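You operate a simulated robot arm through the tools that you are given. There is no shell and no other tool.

You are at the controls of a simulated two-armed robot. One attempt, no reset.

TASK
Find the warmer resistor block with the tester and put it in RECHECK.
Fine: measure both blocks on the bench; tester back in its place and switched off.

It is judged by the outcome, as a careful person would: the job done as asked, and still so three seconds after it is handed in. It fails if anything else is knocked over, pushed out of place, dropped, spilled or broken.

THE ROBOT
Two 7-joint arms with fingered hands on one trunk that stands fixed in place. Base frame: the origin is at the foot of the trunk, x ahead of it, y to its left, z up; the work surface is at about z = 72. Lengths are in cm, angles in rad, forces in N, time in s.
The left shoulder is at [2.1, 20.8, 127.3], the right one opposite. Each reaches about 115.2 cm from its shoulder. Payload 5 kg a hand.
The tool frame of a hand sits at the grasp point between the pads (the TCP): z along the fingers, y along the line on which they close. The tips reach 4.8 cm beyond it. The gripper opens to 16 cm; its body begins 5.6 cm behind the TCP. The gripper is a hand of 4 fingers: y runs from the thumb to the fingers, the wrist lies at [-2.6, -14.2, -25.2] in the tool frame, and closing takes about 1.5 s.
Orientation is told as [roll, pitch, yaw] about the base's x, y, z axes, in that order, counted from this pose: with the fingers straight down and the wrist toward the robot, the tool's x, y and z point along [0, 1, 0], [1, 0, 0] and [0, 0, -1] of the base frame.

THE INTERFACE
- The arms move only by the tool move_arm. It takes "left_motion", "right_motion" or both (then of equal length, played together; a hand with none holds still); each is a list that holds one entry, the list of rows, each a list of 6 numbers: the shift along the tool's x, y, z in cm, then the turn, a rotation vector about the tool's x, y, z in rad. In form: [[[x, y, z, rx, ry, rz], ...]]. A call has 1 to 20 rows; each row shifts and turns the commanded pose from where the row before left it, along the tool's axes as they then stand. "left_grip" and "right_grip" are, for a hand that has rows, the gripper command, from -1 (shut) to 1 (fully open), values between in proportion, set as the call begins (left out, the last holds). Each row takes 0.2 s and may step no farther than 5 cm and 0.15 rad from the row before; otherwise, or with a gripper value out of range, the whole call is refused. Where a pose cannot be reached the arm comes as near as it can. A force on the tool above 60 N (or 10 N above the force at the start of the call, whichever is more), or a blocked arm, ends the call early, and 0.2 s more pass. The fingers move at their own pace (about 10.8 cm/s each) and stop on an object; they squeeze with about 30 N. The grip force told is the motor's: it shows also when the fingers shut on nothing. Time passes only in rows, and 0.2 s behind the last, so rows that do not move let the fingers close. The reply holds the time, the measured pose of the TCP, the force on the tool along the base axes, the opening and the grip force, in the units named above and with some noise, with the torque about the TCP (base axes, N m) and any sound that the robot's microphone picked up.
- Cameras (640 x 400 px; columns grow to the right, rows downward): "scene" is now at [8.75, -1.33, 144.23]; the picture's right is [-0.17, -0.99, 0.00], its down [-0.73, 0.13, -0.67] and it looks along [0.66, -0.11, -0.74] (base axes); focal length 287 px, centre (320, 200). "left" rides on the left gripper at [-8.7, -13.3, -18.9] in its tool frame; the picture's right is [-0.83, -0.26, 0.49], its down [0.51, -0.71, 0.49] and it looks along [0.22, 0.66, 0.72] (tool axes); focal length 238 px, centre (320, 200). "right" rides on the right gripper at [8.7, -13.3, -18.9] in its tool frame; the picture's right is [-0.83, 0.26, -0.49], its down [-0.51, -0.71, 0.49] and it looks along [-0.22, 0.66, 0.72] (tool axes); focal length 238 px, centre (320, 200).
- snapshot(camera): a new picture of that camera. The clock stands still meanwhile.
- move_column(by): moves the trunk up (or, below 0, down) by that many cm; the arms and the scene camera ride with it, the base frame stays. It gives what a move gives, with no picture.
- curl_fingers(index, middle, ring, thumb_bend, thumb_turn, hand): sets how far each is bent, from 0 (flat) to 1 (curled in); at 0.3 the hand is open as for a grip, at 0.7 the pads meet at the TCP. One left out holds its place. A second passes; each finger stops where it meets its share of the squeeze, and holds until it gets a number again. A gripper value or a shape takes the hand back. It gives what a move gives, with no picture; readings hold the bend of each and the force on the fingers (four entries, about 0 where the hand has none), thumb and palm. thumb_turn goes from beside the hand (0) to across from the fingers (1), as for a grip.
- grasp_type(shape, hand): the hand has 4 fingers and takes this shape, open, in about a second: jaw (thumb against the fingers, like two jaws); tri (thumb and two fingers); tip (a fingertip pinch); poke (one finger out to press); point (the index stretched); flat (the hand flat); cup (the hand cupped); fist (a fist). The gripper value then closes the fingers along that shape, each until it touches; the sizes above hold for jaw. It gives what a move gives, with no picture.
- pan_tilt(pan, tilt): turns the head with the scene camera to pan (to the left, within 1.501 rad either way) and tilt (down, from -0.506 to 1.204), counted from straight ahead of the robot. It gives what a move gives.
- probe_pixels(camera, pixels): for up to 12 pixels [column, row] of the newest picture of that camera ("zoom" is the newest enlarged one), the place [x, y, z] in the base frame of the surface seen there, good to about 0.2 cm. The clock stands still meanwhile.
- inspect(camera, box): a new picture of the part [left, top, right, bottom] of that camera's present view, enlarged. The clock stands still meanwhile.
- hand_in(): hands the job in; it is judged then, once.

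Leave the grippers open and the arms clear of the work at the hand-in unless told otherwise.

The tools are called as name(argument=value, ...) on one line, values as JSON. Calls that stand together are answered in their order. move_arm: Moves the arms, as the interface text tells. Its arguments: {"type":"object","properties":{"left_motion":{"type":"array","items":{"type":"array","items":{"type":"array","items":{"type":"number"}}}},"left_grip":{"type":"number"},"right_motion":{"type":"array","items":{"type":"array","items":{"type":"array","items":{"type":"number"}}}},"right_grip":{"type":"number"}},"required":[]} The other tools are called the same way: move_column (by) moves the trunk up or down; grasp_type (shape, hand) gives the hand a shape; curl_fingers (index, middle, ring, thumb_bend, thumb_turn, hand) moves the fingers one by one; pan_tilt (pan, tilt) turns the head that bears the scene camera; snapshot (camera) takes a picture; probe_pixels (camera, pixels) gives the place of the surface under pixels of a picture; inspect (camera, box) takes an enlarged picture of a part of a camera's view; hand_in () hands the job in.

At the start:

```text
clock: 0.0
left_tool_pos: [72.93, 39.06, 108.74]
left_tool_rot: [0.0, 0.0, 0.001]
left_force: [0.0, -0.6, 0.4]
left_ft_torque: [0.0, -0.02, 0.01]
left_gripper_width: 15.99
left_grip_force: 0.1
left_shape: jaw
left_bend: [0.3, 0.3, 0.3, 0.3, 0.98]
left_finger forces: [0.1, 0.0, 0.0, 0.0, 0.1, 0.1]
right_tool_pos: [69.88, -26.05, 102.98]
right_tool_rot: [0.0, 0.0, 0.0]
right_force: [-0.3, 1.0, -0.5]
right_ft_torque: [0.02, -0.01, -0.01]
right_gripper_width: 15.96
right_grip_force: 0.1
right_shape: jaw
right_bend: [0.3, 0.3, 0.3, 0.3, 0.98]
right_finger forces: [0.0, 0.1, 0.1, 0.1, 0.0, 0.0]
trunk travel left (down, up): [-27.5, 41.5]
head pan, tilt (commanded): [-0.173, 0.84]
```

scene: 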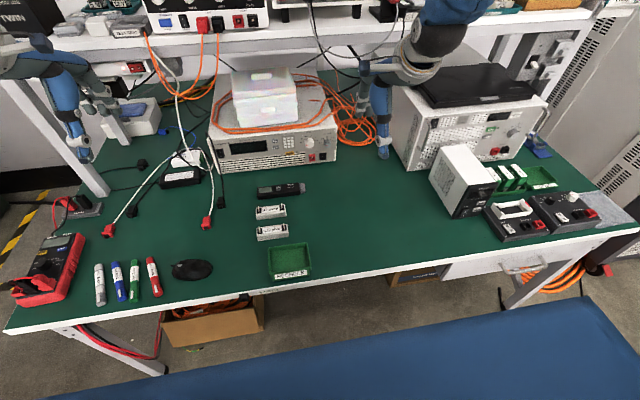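
right: 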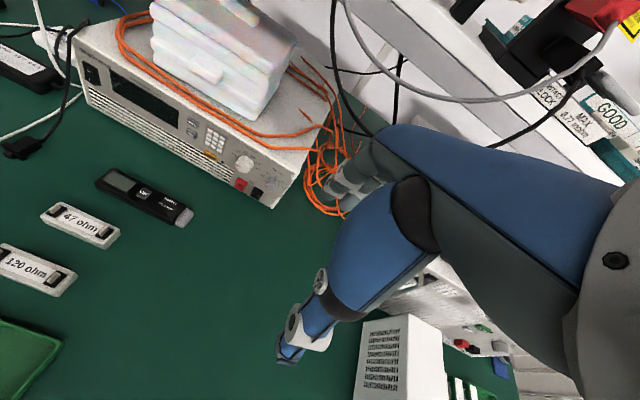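
left: 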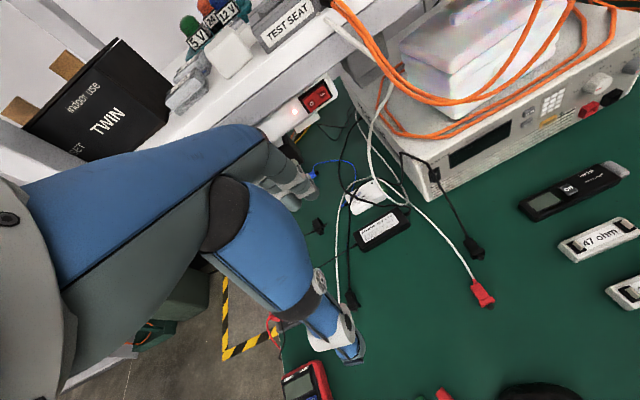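

The tester looks like the black stick at about (281,190) in the scene, with the two resistor blocks at (270,211) and (272,232) and the RECHECK tray at (289,261). I'll enlarge these to see their details.

inspect(camera="scene", box=[230, 170, 330, 290])

inspect(camera="right", box=[0, 150, 220, 320])

inspect(camera="left", box=[500, 140, 640, 320])

```text
3.33 times, centred on (280, 230) of scene
```

zoom: 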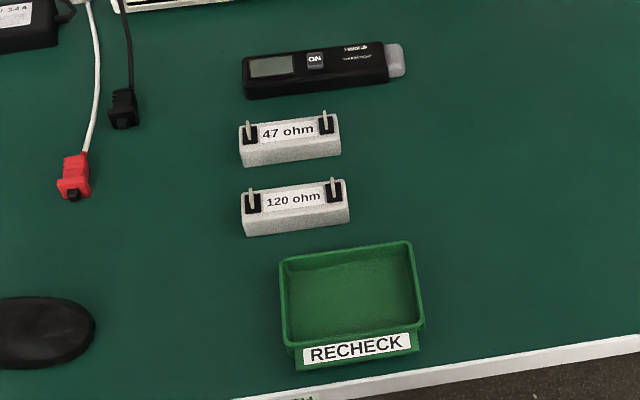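

```text
2.35 times, centred on (110, 235) of right
```

zoom: 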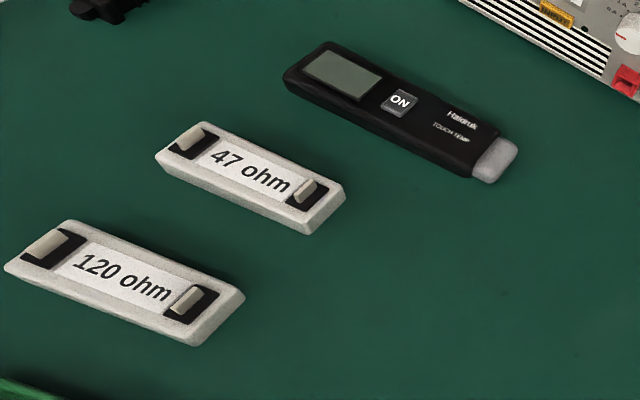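

```text
2.22 times, centred on (570, 230) of left
```

zoom: 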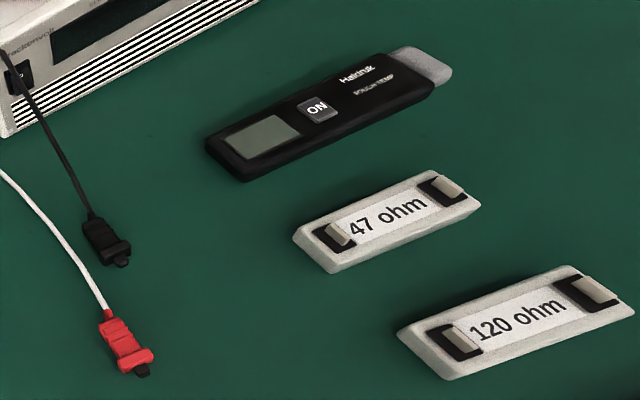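

The tester is a "TOUCH TEMP" stick with an ON button, a display and a grey sensing tip. I'll probe the geometry of the tester and blocks on the latest zoom (left camera), and the scene view for the tray.

probe_pixels(camera="zoom", pixels=[[212, 145], [243, 175], [388, 58], [430, 88], [410, 55], [447, 75], [318, 108], [262, 137], [300, 240], [332, 268], [435, 178], [475, 205]])

probe_pixels(camera="left", pixels=[[600, 237], [570, 185], [545, 255], [622, 230]])

inspect(camera="scene", box=[230, 170, 330, 290])

```text
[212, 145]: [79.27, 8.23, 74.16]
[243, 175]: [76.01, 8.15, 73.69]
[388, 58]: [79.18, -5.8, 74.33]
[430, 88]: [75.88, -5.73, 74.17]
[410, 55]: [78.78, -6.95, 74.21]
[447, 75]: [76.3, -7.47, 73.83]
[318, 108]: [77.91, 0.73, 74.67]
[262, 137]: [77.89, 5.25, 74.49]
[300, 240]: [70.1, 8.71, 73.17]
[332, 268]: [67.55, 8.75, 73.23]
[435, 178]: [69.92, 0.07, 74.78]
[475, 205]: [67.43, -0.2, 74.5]
```

```text
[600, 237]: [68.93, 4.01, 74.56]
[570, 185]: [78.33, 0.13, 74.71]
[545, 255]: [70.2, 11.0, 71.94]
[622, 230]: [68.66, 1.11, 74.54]
```

```text
3.33 times, centred on (280, 230) of scene
```

zoom: 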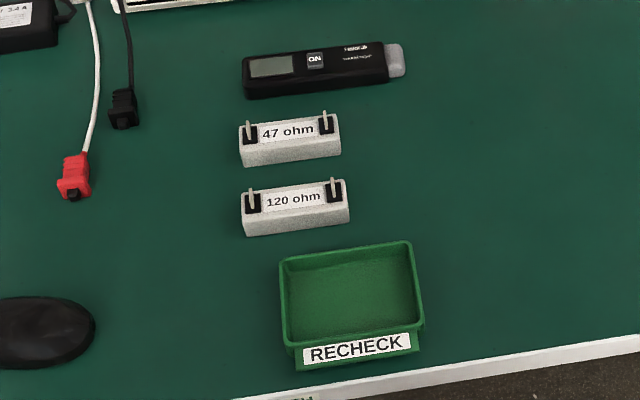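

probe_pixels(camera="zoom", pixels=[[240, 120], [243, 160], [338, 115], [340, 150], [242, 190], [246, 232], [346, 181], [348, 222], [283, 262], [408, 244], [298, 342], [420, 325]])

probe_pixels(camera="zoom", pixels=[[350, 290], [250, 130], [327, 124], [253, 202], [334, 192], [290, 131], [293, 200], [270, 67], [314, 58], [315, 67], [395, 60], [400, 70]])

```text
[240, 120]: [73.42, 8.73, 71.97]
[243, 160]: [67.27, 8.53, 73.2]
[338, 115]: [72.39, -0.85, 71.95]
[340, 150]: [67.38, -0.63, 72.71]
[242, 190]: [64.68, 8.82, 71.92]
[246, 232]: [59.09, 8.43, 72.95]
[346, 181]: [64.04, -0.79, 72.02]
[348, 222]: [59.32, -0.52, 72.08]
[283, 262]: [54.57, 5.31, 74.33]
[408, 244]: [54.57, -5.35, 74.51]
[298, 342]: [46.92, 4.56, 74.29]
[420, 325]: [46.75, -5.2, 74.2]
```

```text
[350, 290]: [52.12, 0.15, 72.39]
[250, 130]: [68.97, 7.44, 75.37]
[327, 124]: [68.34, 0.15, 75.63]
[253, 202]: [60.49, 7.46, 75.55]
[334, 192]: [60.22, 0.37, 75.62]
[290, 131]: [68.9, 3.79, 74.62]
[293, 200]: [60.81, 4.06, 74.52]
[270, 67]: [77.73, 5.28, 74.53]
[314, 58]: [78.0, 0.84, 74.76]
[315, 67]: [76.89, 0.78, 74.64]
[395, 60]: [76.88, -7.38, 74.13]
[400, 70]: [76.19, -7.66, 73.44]
```

Tester: x 75.7–79.3, y -7.9–8.5, top at z 74.6, with the button at (77.9, 0.8). The 47 ohm block is at x≈68.7, the 120 ohm block at x≈60.6, and the tray at x 47–54.7. Before going near anything I'll test in free air how the right hand looks half-closed.

move_arm(right_motion=[[[0, 0, 0, 0, 0, 0], [0, 0, 0, 0, 0, 0], [0, 0, 0, 0, 0, 0], [0, 0, 0, 0, 0, 0], [0, 0, 0, 0, 0, 0]]], right_grip=-0.2)

snapshot(camera="right")

pan_tilt(pan=-0.4, tilt=0.55)

snapshot(camera="scene")

```text
clock: 1.2
left_tool_pos: [73.03, 39.08, 108.57]
left_tool_rot: [-0.001, -0.001, 0.0]
left_force: [-0.7, 0.1, -0.6]
left_ft_torque: [0.02, -0.01, 0.0]
left_gripper_width: 15.97
left_grip_force: 0.0
left_shape: jaw
left_bend: [0.3, 0.3, 0.3, 0.3, 0.98]
left_finger forces: [0.0, 0.1, 0.0, 0.1, 0.1, 0.1]
right_tool_pos: [69.85, -26.04, 103.07]
right_tool_rot: [0.0, 0.001, -0.001]
right_force: [0.5, 1.0, 0.5]
right_ft_torque: [0.05, -0.04, -0.01]
right_gripper_width: 6.43
right_grip_force: 0.0
right_shape: jaw
right_bend: [0.74, 0.49, 0.46, 0.72, 1.0]
right_finger forces: [0.1, 0.1, 0.0, 0.0, 0.1, 0.0]
trunk travel left (down, up): [-27.5, 41.5]
head pan, tilt (commanded): [-0.173, 0.84]
```

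```text
taken
```

right: 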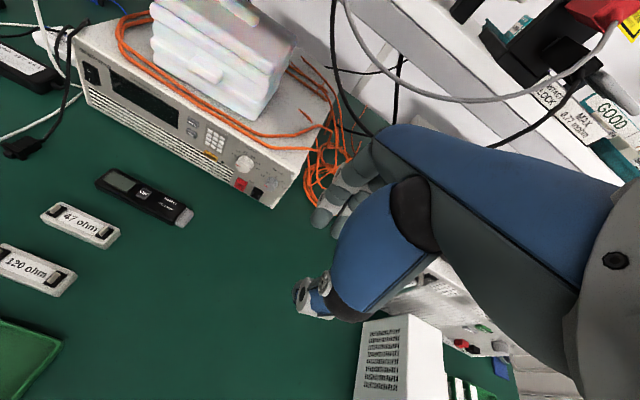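

```text
clock: 2.0
left_tool_pos: [72.95, 39.0, 108.8]
left_tool_rot: [-0.001, 0.0, -0.001]
left_force: [0.5, -0.2, 0.6]
left_ft_torque: [0.02, 0.02, 0.0]
left_gripper_width: 15.95
left_grip_force: 0.0
left_shape: jaw
left_bend: [0.3, 0.3, 0.3, 0.3, 0.98]
left_finger forces: [0.1, 0.0, 0.1, 0.0, 0.1, 0.1]
right_tool_pos: [69.89, -26.06, 102.99]
right_tool_rot: [0.001, 0.001, -0.002]
right_force: [-0.3, 0.0, -0.1]
right_ft_torque: [-0.01, 0.03, -0.01]
right_gripper_width: 6.46
right_grip_force: 0.1
right_shape: jaw
right_bend: [0.74, 0.49, 0.46, 0.72, 1.0]
right_finger forces: [0.0, 0.1, 0.0, 0.0, 0.0, 0.1]
trunk travel left (down, up): [-27.5, 41.5]
head pan, tilt (commanded): [-0.4, 0.55]
```

```text
taken
```

scene: 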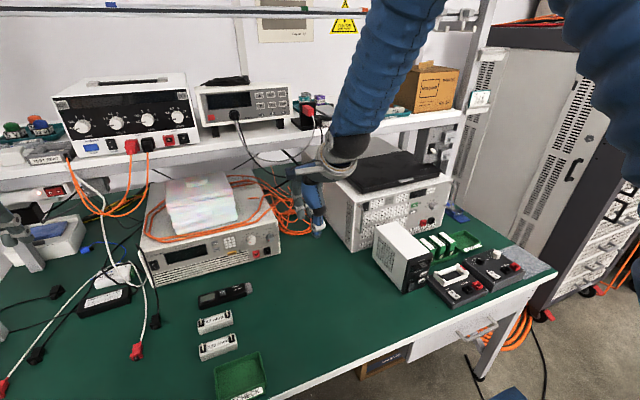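

The hand at width 6.4 shows uneven bends (index 0.74, others ~0.48). I'll zoom in on the right hand in the scene view and in the wrist view to see where the fingertips actually are.

inspect(camera="scene", box=[260, 120, 380, 250])

inspect(camera="right", box=[260, 110, 500, 340])

```text
3.08 times, centred on (320, 185) of scene
```

zoom: 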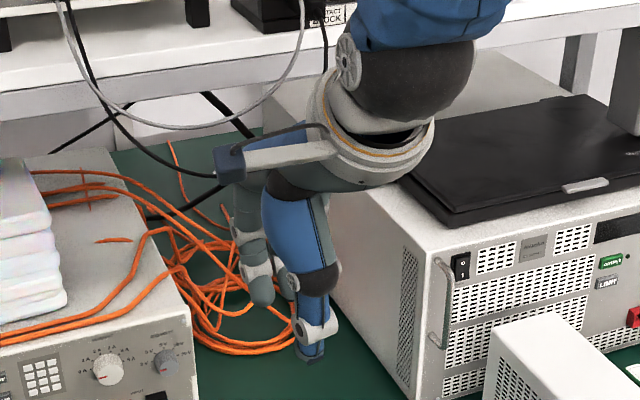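

```text
1.74 times, centred on (380, 225) of right
```

zoom: 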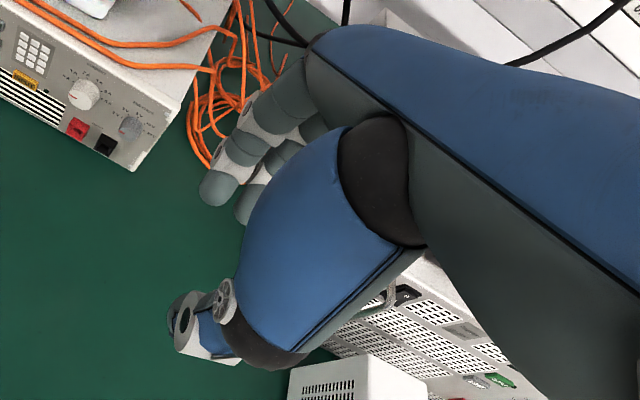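

I'll probe fingertip positions from the zoomed wrist view: fingers near (215,190), (245,210), the thumb tip near (180,310), and thumb and finger tips in the scene view.

probe_pixels(camera="zoom", pixels=[[203, 192], [215, 185], [240, 212], [250, 200], [172, 305], [180, 340], [200, 350], [235, 150], [270, 110], [240, 358], [300, 240], [400, 180]])

probe_pixels(camera="scene", pixels=[[317, 235], [316, 228], [301, 216], [301, 210], [310, 203], [290, 175], [310, 180]])

```text
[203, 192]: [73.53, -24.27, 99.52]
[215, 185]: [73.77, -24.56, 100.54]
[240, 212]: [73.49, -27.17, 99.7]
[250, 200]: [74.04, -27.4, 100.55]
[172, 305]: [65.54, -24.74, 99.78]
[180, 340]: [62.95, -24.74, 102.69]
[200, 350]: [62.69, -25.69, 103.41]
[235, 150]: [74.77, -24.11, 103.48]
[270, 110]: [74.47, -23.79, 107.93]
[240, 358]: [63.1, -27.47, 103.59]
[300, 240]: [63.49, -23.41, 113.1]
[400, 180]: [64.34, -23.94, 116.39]
```

```text
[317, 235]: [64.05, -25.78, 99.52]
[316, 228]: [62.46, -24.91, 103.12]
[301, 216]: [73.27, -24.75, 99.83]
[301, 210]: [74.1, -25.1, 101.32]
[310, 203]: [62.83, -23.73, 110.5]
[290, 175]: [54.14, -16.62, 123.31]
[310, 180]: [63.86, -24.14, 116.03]
```

The thumb tip and fingertips sit about 3.5–4 cm below the TCP at this width, at roughly y -24 to -27. I'll shape the left hand to "poke" for the button and look at where its fingertip is.

grasp_type(hand="left", shape="poke")

pan_tilt(pan=0.3, tilt=0.6)

snapshot(camera="scene")

snapshot(camera="left")

```text
clock: 2.9
left_tool_pos: [72.99, 39.08, 108.71]
left_tool_rot: [-0.001, 0.001, 0.001]
left_force: [0.1, -0.9, 0.4]
left_ft_torque: [-0.01, 0.0, -0.03]
left_gripper_width: 0.0
left_grip_force: 0.0
left_shape: poke
left_bend: [0.7, 0.7, 0.99, 1.0, 1.0]
left_finger forces: [0.0, 0.1, 0.0, 0.0, 0.0, 0.0]
right_tool_pos: [69.8, -26.15, 103.04]
right_tool_rot: [0.0, 0.001, 0.001]
right_force: [-0.1, 0.2, 0.2]
right_ft_torque: [0.0, -0.01, 0.01]
right_gripper_width: 6.43
right_grip_force: 0.0
right_shape: jaw
right_bend: [0.74, 0.49, 0.46, 0.72, 1.0]
right_finger forces: [0.1, 0.1, 0.1, 0.0, 0.1, 0.0]
trunk travel left (down, up): [-27.5, 41.5]
head pan, tilt (commanded): [-0.4, 0.55]
```

```text
clock: 4.0
left_tool_pos: [73.03, 39.09, 108.67]
left_tool_rot: [0.0, 0.0, 0.002]
left_force: [0.2, -0.1, -0.7]
left_ft_torque: [0.01, 0.01, 0.03]
left_gripper_width: 0.0
left_grip_force: 0.1
left_shape: poke
left_bend: [0.7, 0.7, 0.99, 1.0, 1.0]
left_finger forces: [0.0, 0.1, 0.1, 0.0, 0.1, 0.1]
right_tool_pos: [69.93, -26.16, 102.97]
right_tool_rot: [0.0, 0.002, 0.0]
right_force: [0.4, -0.2, 0.0]
right_ft_torque: [0.0, -0.03, 0.0]
right_gripper_width: 6.45
right_grip_force: 0.0
right_shape: jaw
right_bend: [0.74, 0.49, 0.46, 0.72, 1.0]
right_finger forces: [0.1, 0.0, 0.1, 0.1, 0.0, 0.0]
trunk travel left (down, up): [-27.5, 41.5]
head pan, tilt (commanded): [0.3, 0.6]
```

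```text
taken
```

scene: 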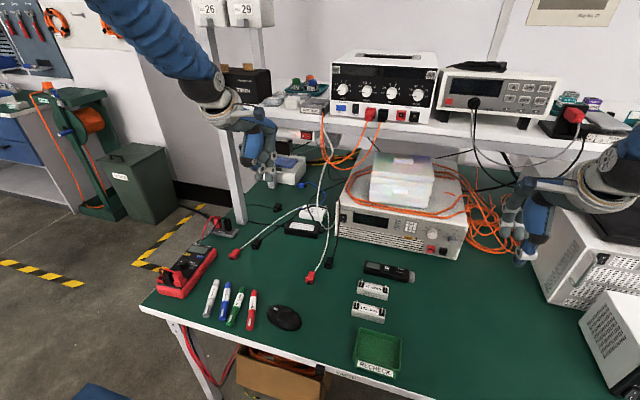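

```text
taken
```

left: 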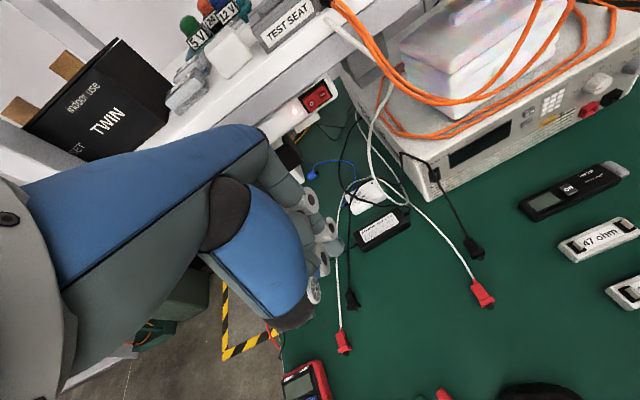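

Zooming on the left hand at (255,150) in the scene, and (310,230) in its own wrist camera, to find the poking fingertip.

inspect(camera="left", box=[240, 150, 400, 340])

inspect(camera="scene", box=[210, 80, 310, 200])

```text
2.11 times, centred on (320, 245) of left
```

zoom: 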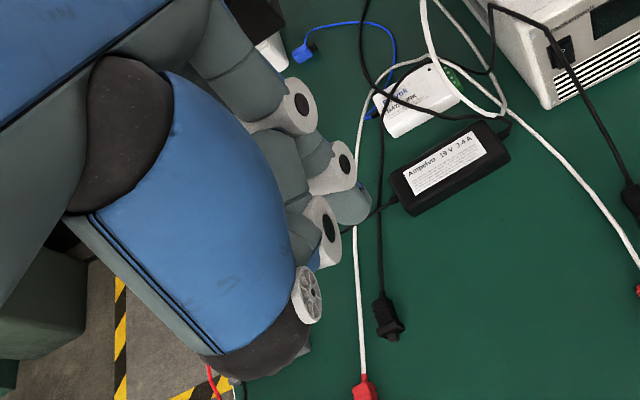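

```text
3.33 times, centred on (260, 140) of scene
```

zoom: 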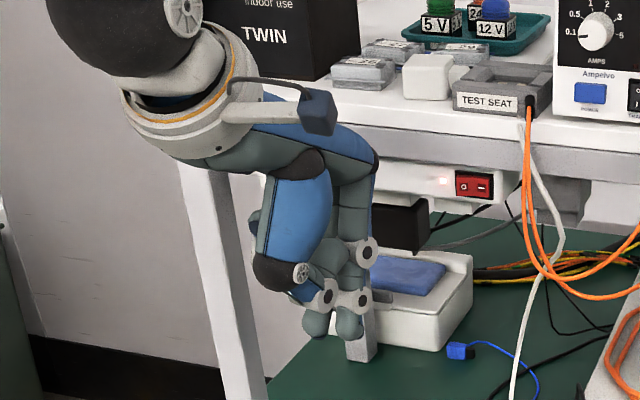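

inspect(camera="left", box=[240, 150, 400, 340])

probe_pixels(camera="zoom", pixels=[[368, 205], [360, 220], [345, 215], [342, 165], [298, 105], [328, 225], [315, 262], [300, 355], [330, 150], [335, 185], [308, 290], [352, 195]])

probe_pixels(camera="scene", pixels=[[260, 178], [260, 172], [270, 178], [270, 172], [262, 166], [268, 166], [254, 162], [271, 153]])

```text
2.11 times, centred on (320, 245) of left
```

zoom: 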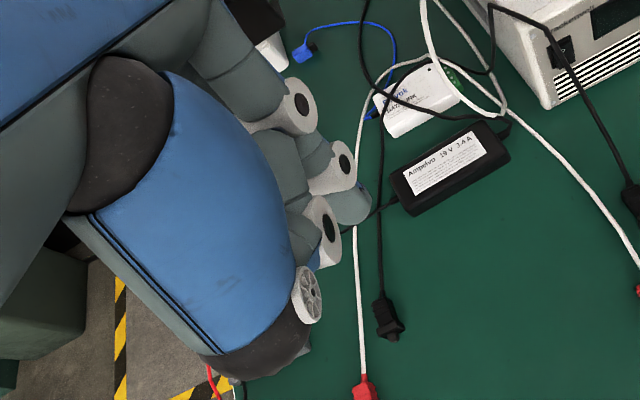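

```text
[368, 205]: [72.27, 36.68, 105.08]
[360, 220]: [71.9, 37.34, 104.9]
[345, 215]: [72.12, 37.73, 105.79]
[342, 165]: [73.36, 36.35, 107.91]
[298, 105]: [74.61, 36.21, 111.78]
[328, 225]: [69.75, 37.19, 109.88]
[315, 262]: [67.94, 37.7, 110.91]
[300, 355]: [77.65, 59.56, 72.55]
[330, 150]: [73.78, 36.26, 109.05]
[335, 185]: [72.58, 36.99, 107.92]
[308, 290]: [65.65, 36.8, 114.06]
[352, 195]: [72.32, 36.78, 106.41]
```

```text
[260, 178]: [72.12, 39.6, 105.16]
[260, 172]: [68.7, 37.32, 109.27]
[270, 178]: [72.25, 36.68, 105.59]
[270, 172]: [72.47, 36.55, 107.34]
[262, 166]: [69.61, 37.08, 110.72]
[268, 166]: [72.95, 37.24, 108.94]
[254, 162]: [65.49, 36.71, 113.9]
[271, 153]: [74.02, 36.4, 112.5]
```

Two fingertips appear out in "poke" (at y≈36.7 and 39.6). I'll set the fingers explicitly so only the index sticks out, and look again.

curl_fingers(hand="left", index=0.5, middle=1.0, ring=1.0, thumb_bend=1.0)

inspect(camera="left", box=[240, 150, 400, 340])

inspect(camera="scene", box=[210, 80, 310, 200])

```text
clock: 5.0
left_tool_pos: [72.91, 39.08, 108.73]
left_tool_rot: [0.001, 0.0, 0.0]
left_force: [1.5, -0.4, 0.4]
left_ft_torque: [-0.03, 0.0, -0.01]
left_gripper_width: 5.18
left_grip_force: 0.2
left_shape: fingers
left_bend: [0.27, 1.0, 1.0, 1.0, 1.0]
left_finger forces: [0.1, 0.1, 0.0, 0.0, 0.1, 0.0]
right_tool_pos: [69.95, -26.08, 103.05]
right_tool_rot: [0.0, 0.0, 0.0]
right_force: [0.3, 0.5, -0.1]
right_ft_torque: [0.0, -0.02, 0.02]
right_gripper_width: 6.44
right_grip_force: 0.0
right_shape: jaw
right_bend: [0.74, 0.49, 0.46, 0.72, 1.0]
right_finger forces: [0.0, 0.0, 0.1, 0.0, 0.1, 0.1]
trunk travel left (down, up): [-27.5, 41.5]
head pan, tilt (commanded): [0.3, 0.6]
```

```text
2.11 times, centred on (320, 245) of left
```

zoom: 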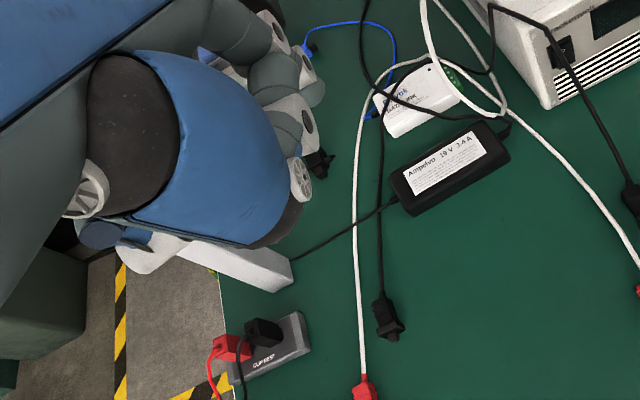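

```text
3.33 times, centred on (260, 140) of scene
```

zoom: 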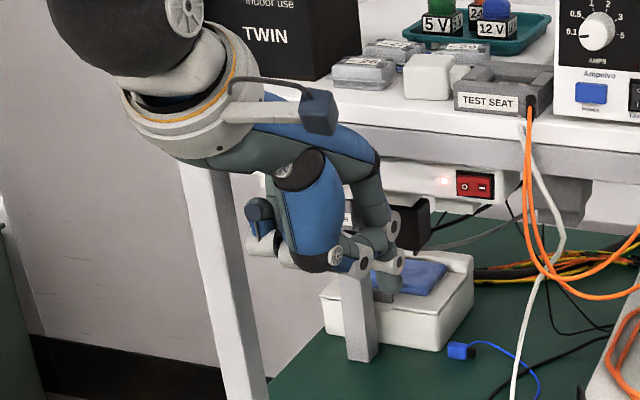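

That left the index oddly folded. I'll try the ready-made "point" shape and look again.

grasp_type(hand="left", shape="point")

inspect(camera="left", box=[200, 100, 400, 340])

inspect(camera="scene", box=[210, 80, 310, 200])

```text
clock: 5.9
left_tool_pos: [72.91, 39.12, 108.73]
left_tool_rot: [0.0, 0.0, 0.0]
left_force: [0.6, 0.4, 0.7]
left_ft_torque: [-0.02, 0.01, -0.02]
left_gripper_width: 15.36
left_grip_force: 0.0
left_shape: point
left_bend: [0.19, 1.0, 1.0, 1.0, 0.87]
left_finger forces: [0.0, 0.0, 0.0, 0.1, 0.0, 0.1]
right_tool_pos: [69.92, -26.02, 103.05]
right_tool_rot: [0.0, 0.001, 0.0]
right_force: [-0.7, 0.2, 0.6]
right_ft_torque: [-0.01, -0.02, 0.01]
right_gripper_width: 6.47
right_grip_force: 0.0
right_shape: jaw
right_bend: [0.74, 0.49, 0.46, 0.72, 1.0]
right_finger forces: [0.1, 0.0, 0.0, 0.0, 0.1, 0.0]
trunk travel left (down, up): [-27.5, 41.5]
head pan, tilt (commanded): [0.3, 0.6]
```

```text
1.67 times, centred on (300, 220) of left
```

zoom: 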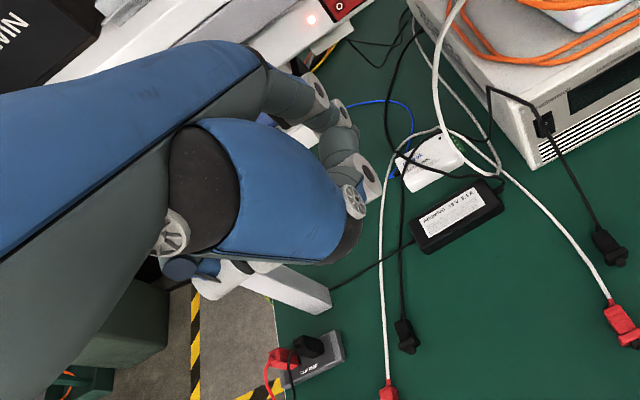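

```text
3.33 times, centred on (260, 140) of scene
```

zoom: 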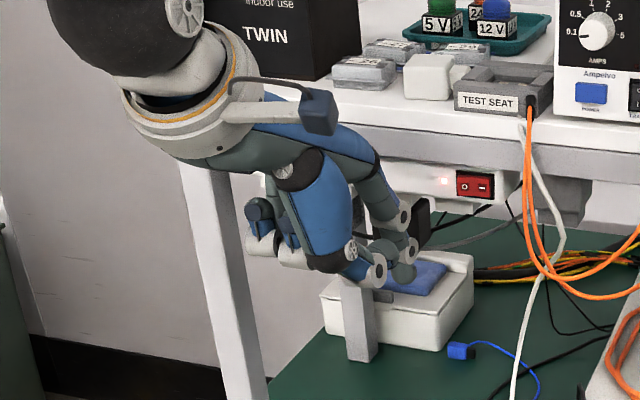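

probe_pixels(camera="zoom", pixels=[[402, 280], [408, 268], [400, 245], [403, 215], [376, 272], [376, 285], [352, 250], [300, 255], [262, 245], [255, 210], [335, 265], [390, 190]])

inspect(camera="left", box=[260, 120, 360, 240])

probe_pixels(camera="zoom", pixels=[[320, 200], [400, 240], [420, 200], [440, 240], [330, 120], [300, 100], [370, 130], [420, 160], [450, 300], [400, 300], [250, 80], [380, 190]])

```text
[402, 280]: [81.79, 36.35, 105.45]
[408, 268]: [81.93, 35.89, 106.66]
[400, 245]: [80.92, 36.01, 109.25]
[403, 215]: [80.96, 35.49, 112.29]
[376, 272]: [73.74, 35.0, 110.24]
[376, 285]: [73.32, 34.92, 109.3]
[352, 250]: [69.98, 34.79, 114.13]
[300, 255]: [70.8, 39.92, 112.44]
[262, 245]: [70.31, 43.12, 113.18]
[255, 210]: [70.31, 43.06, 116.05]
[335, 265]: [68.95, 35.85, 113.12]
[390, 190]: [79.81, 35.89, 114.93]
```

```text
3.33 times, centred on (310, 180) of left
```

zoom: 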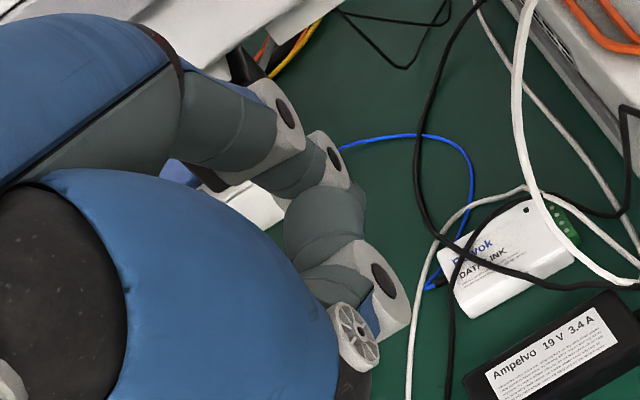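

```text
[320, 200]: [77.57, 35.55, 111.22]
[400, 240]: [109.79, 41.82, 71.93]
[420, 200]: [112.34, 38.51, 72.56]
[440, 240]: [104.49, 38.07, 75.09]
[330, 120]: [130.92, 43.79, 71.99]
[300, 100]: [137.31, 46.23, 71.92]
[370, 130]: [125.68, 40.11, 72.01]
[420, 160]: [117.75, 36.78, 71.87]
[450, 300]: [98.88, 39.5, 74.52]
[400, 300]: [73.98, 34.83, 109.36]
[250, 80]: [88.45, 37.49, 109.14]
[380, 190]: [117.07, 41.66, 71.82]
```

I'll go back to "poke" and look at higher zoom to see which fingertip is the lowest.

grasp_type(hand="left", shape="poke")

inspect(camera="scene", box=[240, 120, 290, 190])

probe_pixels(camera="zoom", pixels=[[270, 330], [290, 340], [310, 330], [340, 340], [360, 330], [330, 300], [280, 280], [370, 280], [380, 190], [320, 220]])

inspect(camera="left", box=[280, 170, 360, 290])

```text
clock: 6.8
left_tool_pos: [73.01, 38.98, 108.72]
left_tool_rot: [0.001, -0.001, 0.0]
left_force: [0.0, -0.2, -0.6]
left_ft_torque: [0.01, 0.0, -0.02]
left_gripper_width: 0.0
left_grip_force: 0.1
left_shape: poke
left_bend: [0.7, 0.7, 0.99, 1.0, 1.0]
left_finger forces: [0.0, 0.0, 0.0, 0.0, 0.0, 0.1]
right_tool_pos: [69.91, -26.08, 102.98]
right_tool_rot: [-0.001, 0.001, 0.0]
right_force: [0.5, 0.6, 0.4]
right_ft_torque: [0.03, 0.01, 0.03]
right_gripper_width: 6.46
right_grip_force: 0.0
right_shape: jaw
right_bend: [0.74, 0.49, 0.46, 0.72, 1.0]
right_finger forces: [0.0, 0.0, 0.1, 0.1, 0.1, 0.1]
trunk travel left (down, up): [-27.5, 41.5]
head pan, tilt (commanded): [0.3, 0.6]
```

```text
5.71 times, centred on (265, 155) of scene
```

zoom: 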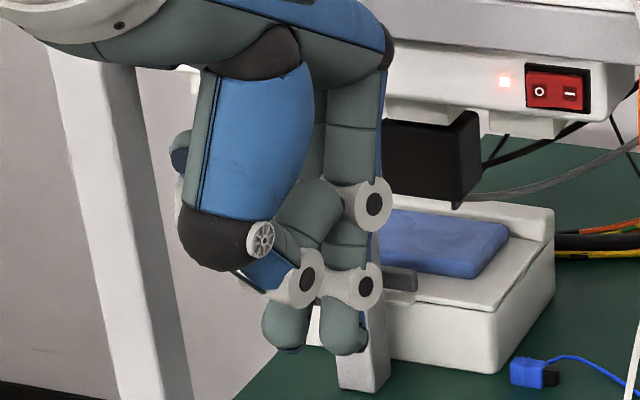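

```text
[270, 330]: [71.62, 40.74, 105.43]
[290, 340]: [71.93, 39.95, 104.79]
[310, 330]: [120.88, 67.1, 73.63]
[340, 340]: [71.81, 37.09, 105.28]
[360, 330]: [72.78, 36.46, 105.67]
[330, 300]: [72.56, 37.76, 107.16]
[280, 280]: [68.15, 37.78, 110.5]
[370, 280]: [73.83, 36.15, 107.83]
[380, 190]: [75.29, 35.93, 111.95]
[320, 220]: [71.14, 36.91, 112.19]
```

```text
3.33 times, centred on (320, 230) of left
```

zoom: 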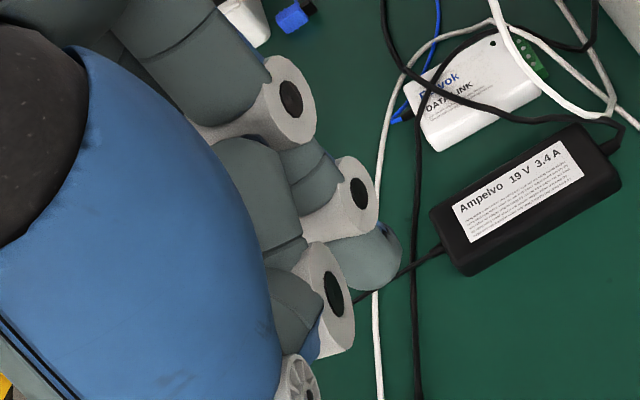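

Both index and middle tips are out at the same level. I'll curl the middle finger only, to leave a single tip.

curl_fingers(hand="left", middle=1.0)

inspect(camera="scene", box=[240, 120, 290, 190])

inspect(camera="left", box=[280, 170, 360, 290])

```text
clock: 7.8
left_tool_pos: [72.99, 39.07, 108.63]
left_tool_rot: [-0.002, -0.001, 0.0]
left_force: [-0.6, -0.5, 1.2]
left_ft_torque: [0.0, -0.01, 0.0]
left_gripper_width: 5.52
left_grip_force: 0.1
left_shape: fingers
left_bend: [0.7, 0.8, 0.99, 1.0, 1.0]
left_finger forces: [0.0, 0.0, 0.0, 0.0, 0.1, 0.0]
right_tool_pos: [69.97, -26.1, 102.95]
right_tool_rot: [0.0, -0.001, 0.0]
right_force: [0.7, 0.9, 0.6]
right_ft_torque: [0.0, 0.02, -0.02]
right_gripper_width: 6.46
right_grip_force: 0.0
right_shape: jaw
right_bend: [0.74, 0.49, 0.46, 0.72, 1.0]
right_finger forces: [0.1, 0.0, 0.1, 0.1, 0.0, 0.0]
trunk travel left (down, up): [-27.5, 41.5]
head pan, tilt (commanded): [0.3, 0.6]
```

```text
5.71 times, centred on (265, 155) of scene
```

zoom: 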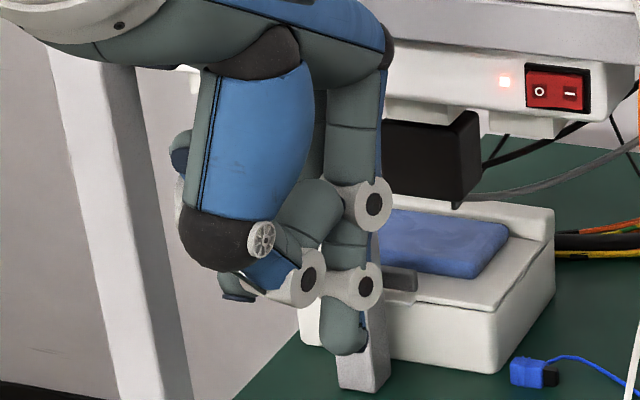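

```text
3.33 times, centred on (320, 230) of left
```

zoom: 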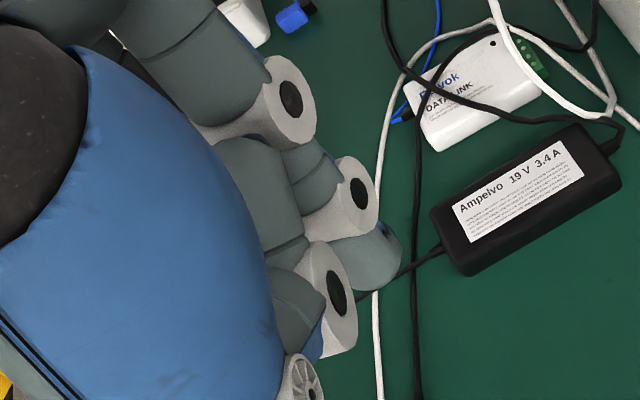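

Now a single index tip is out, at (345,345) in the zoom. I'll probe its location to calibrate relative to the TCP.

inspect(camera="scene", box=[240, 120, 290, 190])

probe_pixels(camera="zoom", pixels=[[345, 350], [325, 340], [362, 345], [345, 340], [345, 320], [345, 353], [330, 350], [308, 300], [240, 290], [308, 280]])

snapshot(camera="left")

probe_pixels(camera="left", pixels=[[337, 241], [339, 236], [334, 244], [336, 230]])

```text
5.71 times, centred on (265, 155) of scene
```

zoom: 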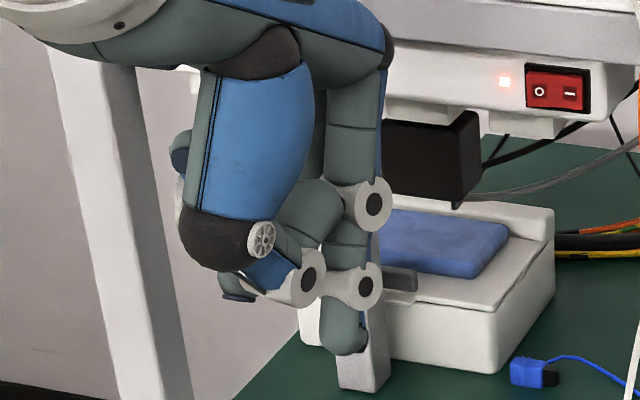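

```text
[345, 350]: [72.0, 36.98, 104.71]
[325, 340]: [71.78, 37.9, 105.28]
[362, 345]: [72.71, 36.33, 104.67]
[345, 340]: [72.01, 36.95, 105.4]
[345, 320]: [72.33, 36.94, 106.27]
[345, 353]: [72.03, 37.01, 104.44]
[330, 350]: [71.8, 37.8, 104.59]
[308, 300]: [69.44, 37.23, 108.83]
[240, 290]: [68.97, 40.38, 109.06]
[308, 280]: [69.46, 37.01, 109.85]
```

```text
taken
```

left: 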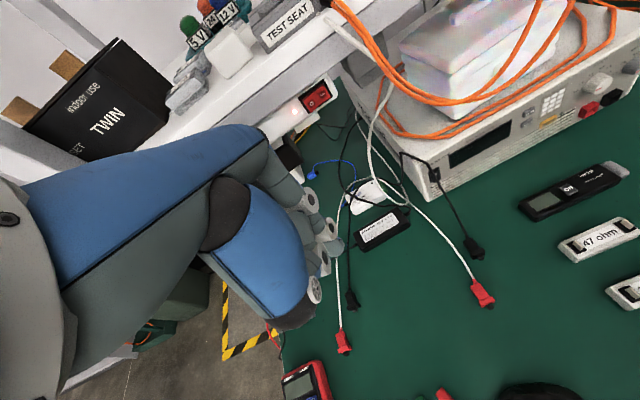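

```text
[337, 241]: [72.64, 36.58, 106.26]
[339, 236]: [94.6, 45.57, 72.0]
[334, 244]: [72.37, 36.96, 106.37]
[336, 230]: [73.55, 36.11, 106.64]
```

The index tip is about (-0.3, -2.0, -4.4) from the left TCP. To press the button at (77.9, 0.75, 74.7) the TCP must end near (78.2, 2.75, 79.2). I'll first move the left hand to hover about 10 cm above.

move_arm(left_motion=[[[-3.025, 0.433, 1.5, 0, 0, 0], [-3.025, 0.433, 1.5, 0, 0, 0], [-3.025, 0.433, 1.5, 0, 0, 0], [-3.025, 0.433, 1.5, 0, 0, 0], [-3.025, 0.433, 1.5, 0, 0, 0], [-3.025, 0.433, 1.5, 0, 0, 0], [-3.025, 0.433, 1.5, 0, 0, 0], [-3.025, 0.433, 1.5, 0, 0, 0], [-3.025, 0.433, 1.5, 0, 0, 0], [-3.025, 0.433, 1.5, 0, 0, 0], [-3.025, 0.433, 1.5, 0, 0, 0], [-3.025, 0.433, 1.5, 0, 0, 0], [0, 0, 0, 0, 0, 0], [0, 0, 0, 0, 0, 0]]])

pan_tilt(pan=0.0, tilt=0.75)

snapshot(camera="scene")

snapshot(camera="left")

```text
clock: 10.8
left_tool_pos: [78.25, 4.3, 91.66]
left_tool_rot: [-0.002, -0.009, -0.002]
left_force: [-0.9, -1.0, -0.2]
left_ft_torque: [0.01, 0.0, 0.02]
left_gripper_width: 5.54
left_grip_force: 0.1
left_shape: fingers
left_bend: [0.7, 0.8, 0.99, 1.0, 1.0]
left_finger forces: [0.0, 0.0, 0.0, 0.0, 0.0, 0.0]
left hand out of reach, approached as far as the arm can: row 11, 12
right_tool_pos: [69.86, -26.12, 103.02]
right_tool_rot: [0.0, -0.001, -0.001]
right_force: [0.8, -0.5, 0.2]
right_ft_torque: [-0.01, -0.01, -0.01]
right_gripper_width: 6.44
right_grip_force: 0.1
right_shape: jaw
right_bend: [0.74, 0.49, 0.46, 0.72, 1.0]
right_finger forces: [0.0, 0.1, 0.0, 0.1, 0.1, 0.0]
trunk travel left (down, up): [-27.5, 41.5]
head pan, tilt (commanded): [0.3, 0.6]
```

```text
clock: 11.6
left_tool_pos: [78.09, 4.47, 91.77]
left_tool_rot: [-0.002, -0.008, -0.001]
left_force: [0.1, 0.5, -0.1]
left_ft_torque: [0.04, -0.03, 0.02]
left_gripper_width: 5.59
left_grip_force: 0.1
left_shape: fingers
left_bend: [0.7, 0.8, 0.99, 1.0, 1.0]
left_finger forces: [0.0, 0.0, 0.0, 0.1, 0.0, 0.0]
right_tool_pos: [69.93, -26.09, 103.01]
right_tool_rot: [0.0, 0.0, 0.001]
right_force: [-0.3, -0.4, -0.3]
right_ft_torque: [0.01, 0.03, 0.0]
right_gripper_width: 6.45
right_grip_force: 0.2
right_shape: jaw
right_bend: [0.74, 0.49, 0.46, 0.72, 1.0]
right_finger forces: [0.0, 0.0, 0.0, 0.0, 0.1, 0.0]
trunk travel left (down, up): [-27.5, 41.5]
head pan, tilt (commanded): [0.0, 0.75]
```

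```text
taken
```

scene: 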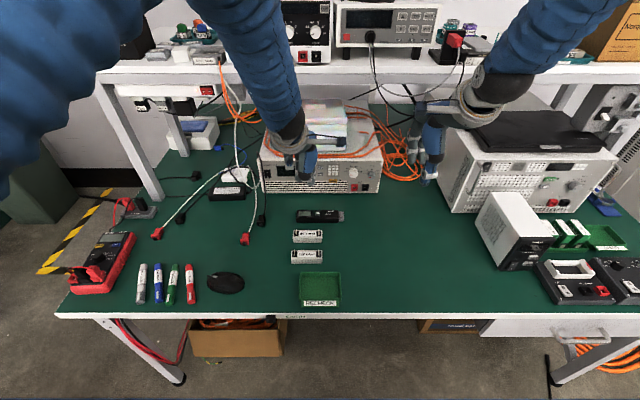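

```text
taken
```

left: 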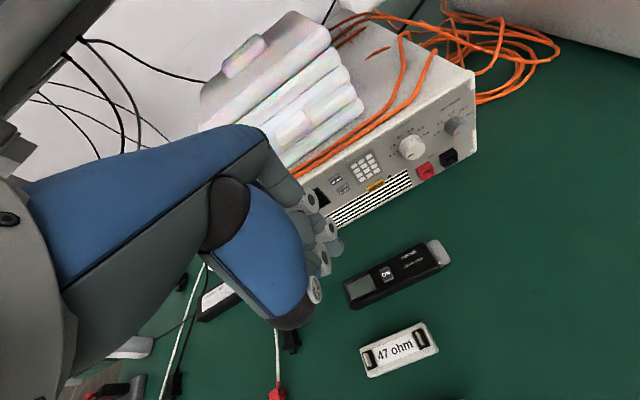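

The left hand stalled about 1.6 cm short in y, a joint limit with this yaw. I'll turn the left hand clockwise (yaw about -0.4), which is more natural for that arm, and see where it gets to.

move_arm(left_motion=[[[0, 0, 0, 0, 0, 0.1], [0, 0, 0, 0, 0, 0.1], [0, 0, 0, 0, 0, 0.1], [0, 0, 0, 0, 0, 0.1], [0, 0, 0, 0, 0, 0], [0, 0, 0, 0, 0, 0]]])

```text
clock: 13.0
left_tool_pos: [78.21, 4.56, 91.63]
left_tool_rot: [0.0, 0.0, -0.4]
left_force: [-0.1, -0.3, -0.1]
left_ft_torque: [-0.04, 0.01, 0.0]
left_gripper_width: 5.55
left_grip_force: 0.0
left_shape: fingers
left_bend: [0.7, 0.8, 0.99, 1.0, 1.0]
left_finger forces: [0.1, 0.0, 0.1, 0.0, 0.0, 0.0]
right_tool_pos: [69.86, -26.0, 103.04]
right_tool_rot: [-0.001, 0.0, 0.002]
right_force: [0.7, -0.1, -0.5]
right_ft_torque: [-0.05, 0.01, -0.04]
right_gripper_width: 6.43
right_grip_force: 0.2
right_shape: jaw
right_bend: [0.74, 0.49, 0.46, 0.72, 1.0]
right_finger forces: [0.0, 0.0, 0.0, 0.0, 0.0, 0.1]
trunk travel left (down, up): [-27.5, 41.5]
head pan, tilt (commanded): [0.0, 0.75]
```

Reached yaw -0.4 with no reach warnings. Now I'll move to (78.95, 2.48) and lower to z≈83, with the tip about 4 cm above the button.

move_arm(left_motion=[[[-0.41, 0.37, 2.15, 0, 0, 0], [-0.41, 0.37, 2.15, 0, 0, 0], [-0.41, 0.37, 2.15, 0, 0, 0], [-0.41, 0.37, 2.15, 0, 0, 0], [0, 0, 0, 0, 0, 0], [0, 0, 0, 0, 0, 0]]])

snapshot(camera="scene")

snapshot(camera="left")

snapshot(camera="right")

```text
clock: 14.4
left_tool_pos: [78.85, 2.25, 82.87]
left_tool_rot: [-0.001, 0.002, -0.399]
left_force: [0.1, -0.2, -0.1]
left_ft_torque: [0.02, 0.02, -0.01]
left_gripper_width: 5.53
left_grip_force: 0.0
left_shape: fingers
left_bend: [0.7, 0.8, 0.99, 1.0, 1.0]
left_finger forces: [0.0, 0.0, 0.1, 0.1, 0.0, 0.0]
right_tool_pos: [70.02, -26.13, 102.96]
right_tool_rot: [0.002, 0.003, 0.001]
right_force: [0.5, 0.6, 0.0]
right_ft_torque: [-0.02, 0.02, -0.01]
right_gripper_width: 6.43
right_grip_force: 0.1
right_shape: jaw
right_bend: [0.74, 0.49, 0.46, 0.72, 1.0]
right_finger forces: [0.0, 0.0, 0.0, 0.1, 0.0, 0.0]
trunk travel left (down, up): [-27.5, 41.5]
head pan, tilt (commanded): [0.0, 0.75]
```

```text
taken
```

scene: 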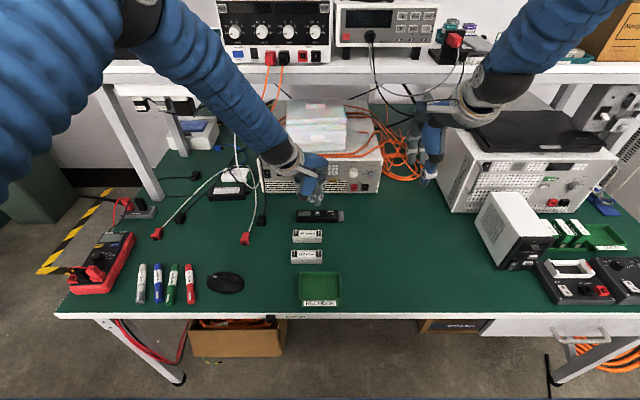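

```text
taken
```

left: 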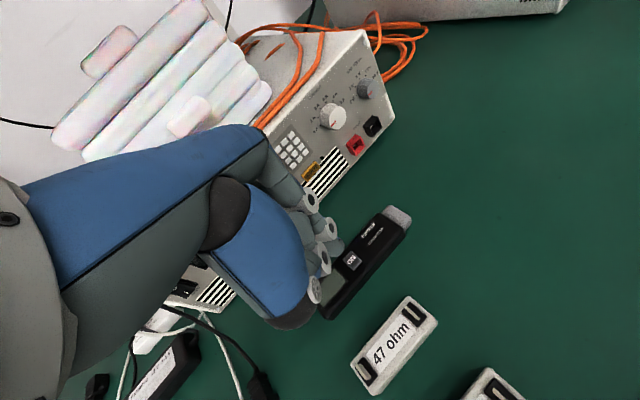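

```text
taken
```

right: 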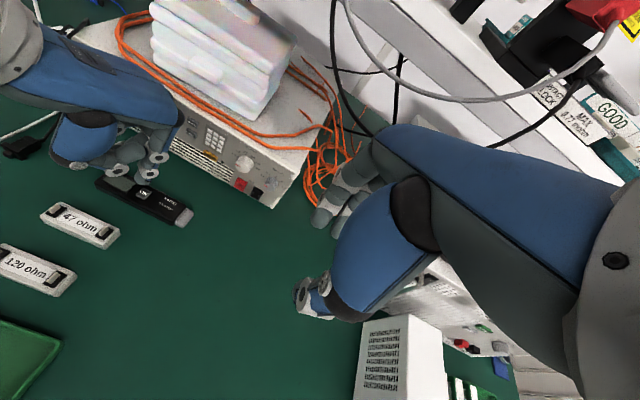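

The right wrist camera has a good side view. Zooming there to see the index tip vs. the ON button, and probing both plus the instrument front.

inspect(camera="right", box=[60, 100, 220, 240])

probe_pixels(camera="right", pixels=[[145, 196], [155, 175], [143, 170], [160, 158], [170, 120], [200, 170], [185, 160], [130, 150], [114, 171]])

inspect(camera="scene", box=[270, 130, 370, 230])

```text
2.86 times, centred on (140, 170) of right
```

zoom: 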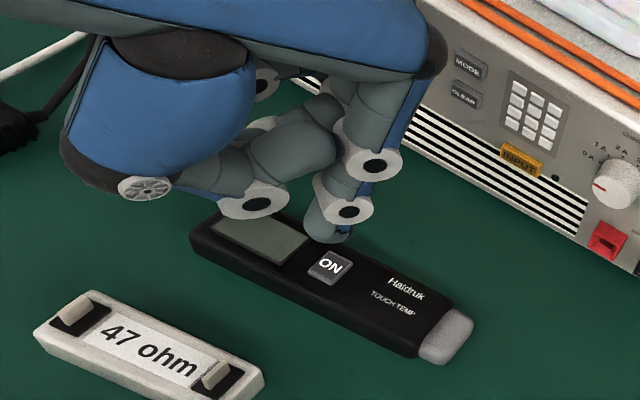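

```text
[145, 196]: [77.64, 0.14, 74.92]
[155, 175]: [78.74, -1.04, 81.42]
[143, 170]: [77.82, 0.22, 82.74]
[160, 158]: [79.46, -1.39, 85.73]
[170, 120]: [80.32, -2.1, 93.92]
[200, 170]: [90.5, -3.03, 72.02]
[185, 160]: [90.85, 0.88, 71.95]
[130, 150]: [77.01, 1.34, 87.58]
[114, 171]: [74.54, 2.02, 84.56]
```

```text
4.00 times, centred on (320, 180) of scene
```

zoom: 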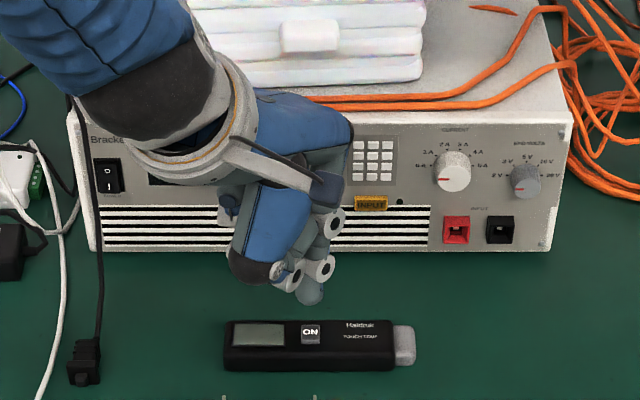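

probe_pixels(camera="zoom", pixels=[[310, 298], [310, 304], [300, 296], [322, 292], [310, 290], [310, 328], [310, 340], [302, 326], [319, 326], [303, 343], [319, 343]])

inspect(camera="right", box=[120, 150, 180, 210])

probe_pixels(camera="zoom", pixels=[[250, 190], [270, 200], [290, 190], [270, 175], [240, 175], [300, 210], [240, 250], [270, 270], [230, 275], [210, 255]])

```text
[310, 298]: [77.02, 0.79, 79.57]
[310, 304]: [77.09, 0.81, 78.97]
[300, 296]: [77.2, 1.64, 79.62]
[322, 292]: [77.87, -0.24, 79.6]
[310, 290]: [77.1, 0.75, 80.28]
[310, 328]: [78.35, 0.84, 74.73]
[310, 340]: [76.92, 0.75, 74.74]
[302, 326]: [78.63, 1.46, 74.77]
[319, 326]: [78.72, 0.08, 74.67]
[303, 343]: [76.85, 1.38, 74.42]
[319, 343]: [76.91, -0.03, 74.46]
```

```text
6.67 times, centred on (150, 180) of right
```

zoom: 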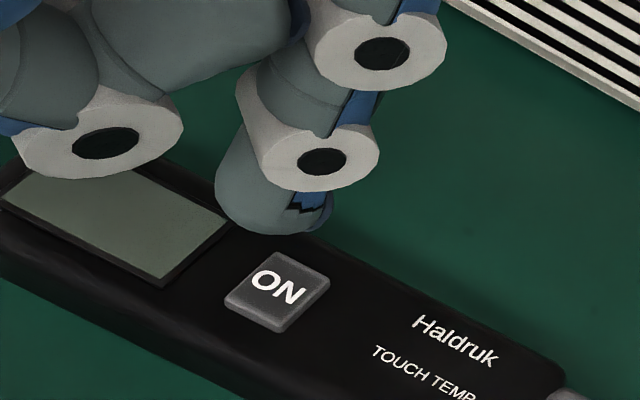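

```text
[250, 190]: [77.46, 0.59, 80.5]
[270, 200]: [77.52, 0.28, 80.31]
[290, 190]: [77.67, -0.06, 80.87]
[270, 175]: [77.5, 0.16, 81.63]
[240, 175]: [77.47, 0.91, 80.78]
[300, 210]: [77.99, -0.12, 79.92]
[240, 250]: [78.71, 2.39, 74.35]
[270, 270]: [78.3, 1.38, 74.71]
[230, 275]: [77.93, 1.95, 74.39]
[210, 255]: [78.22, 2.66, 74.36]
```

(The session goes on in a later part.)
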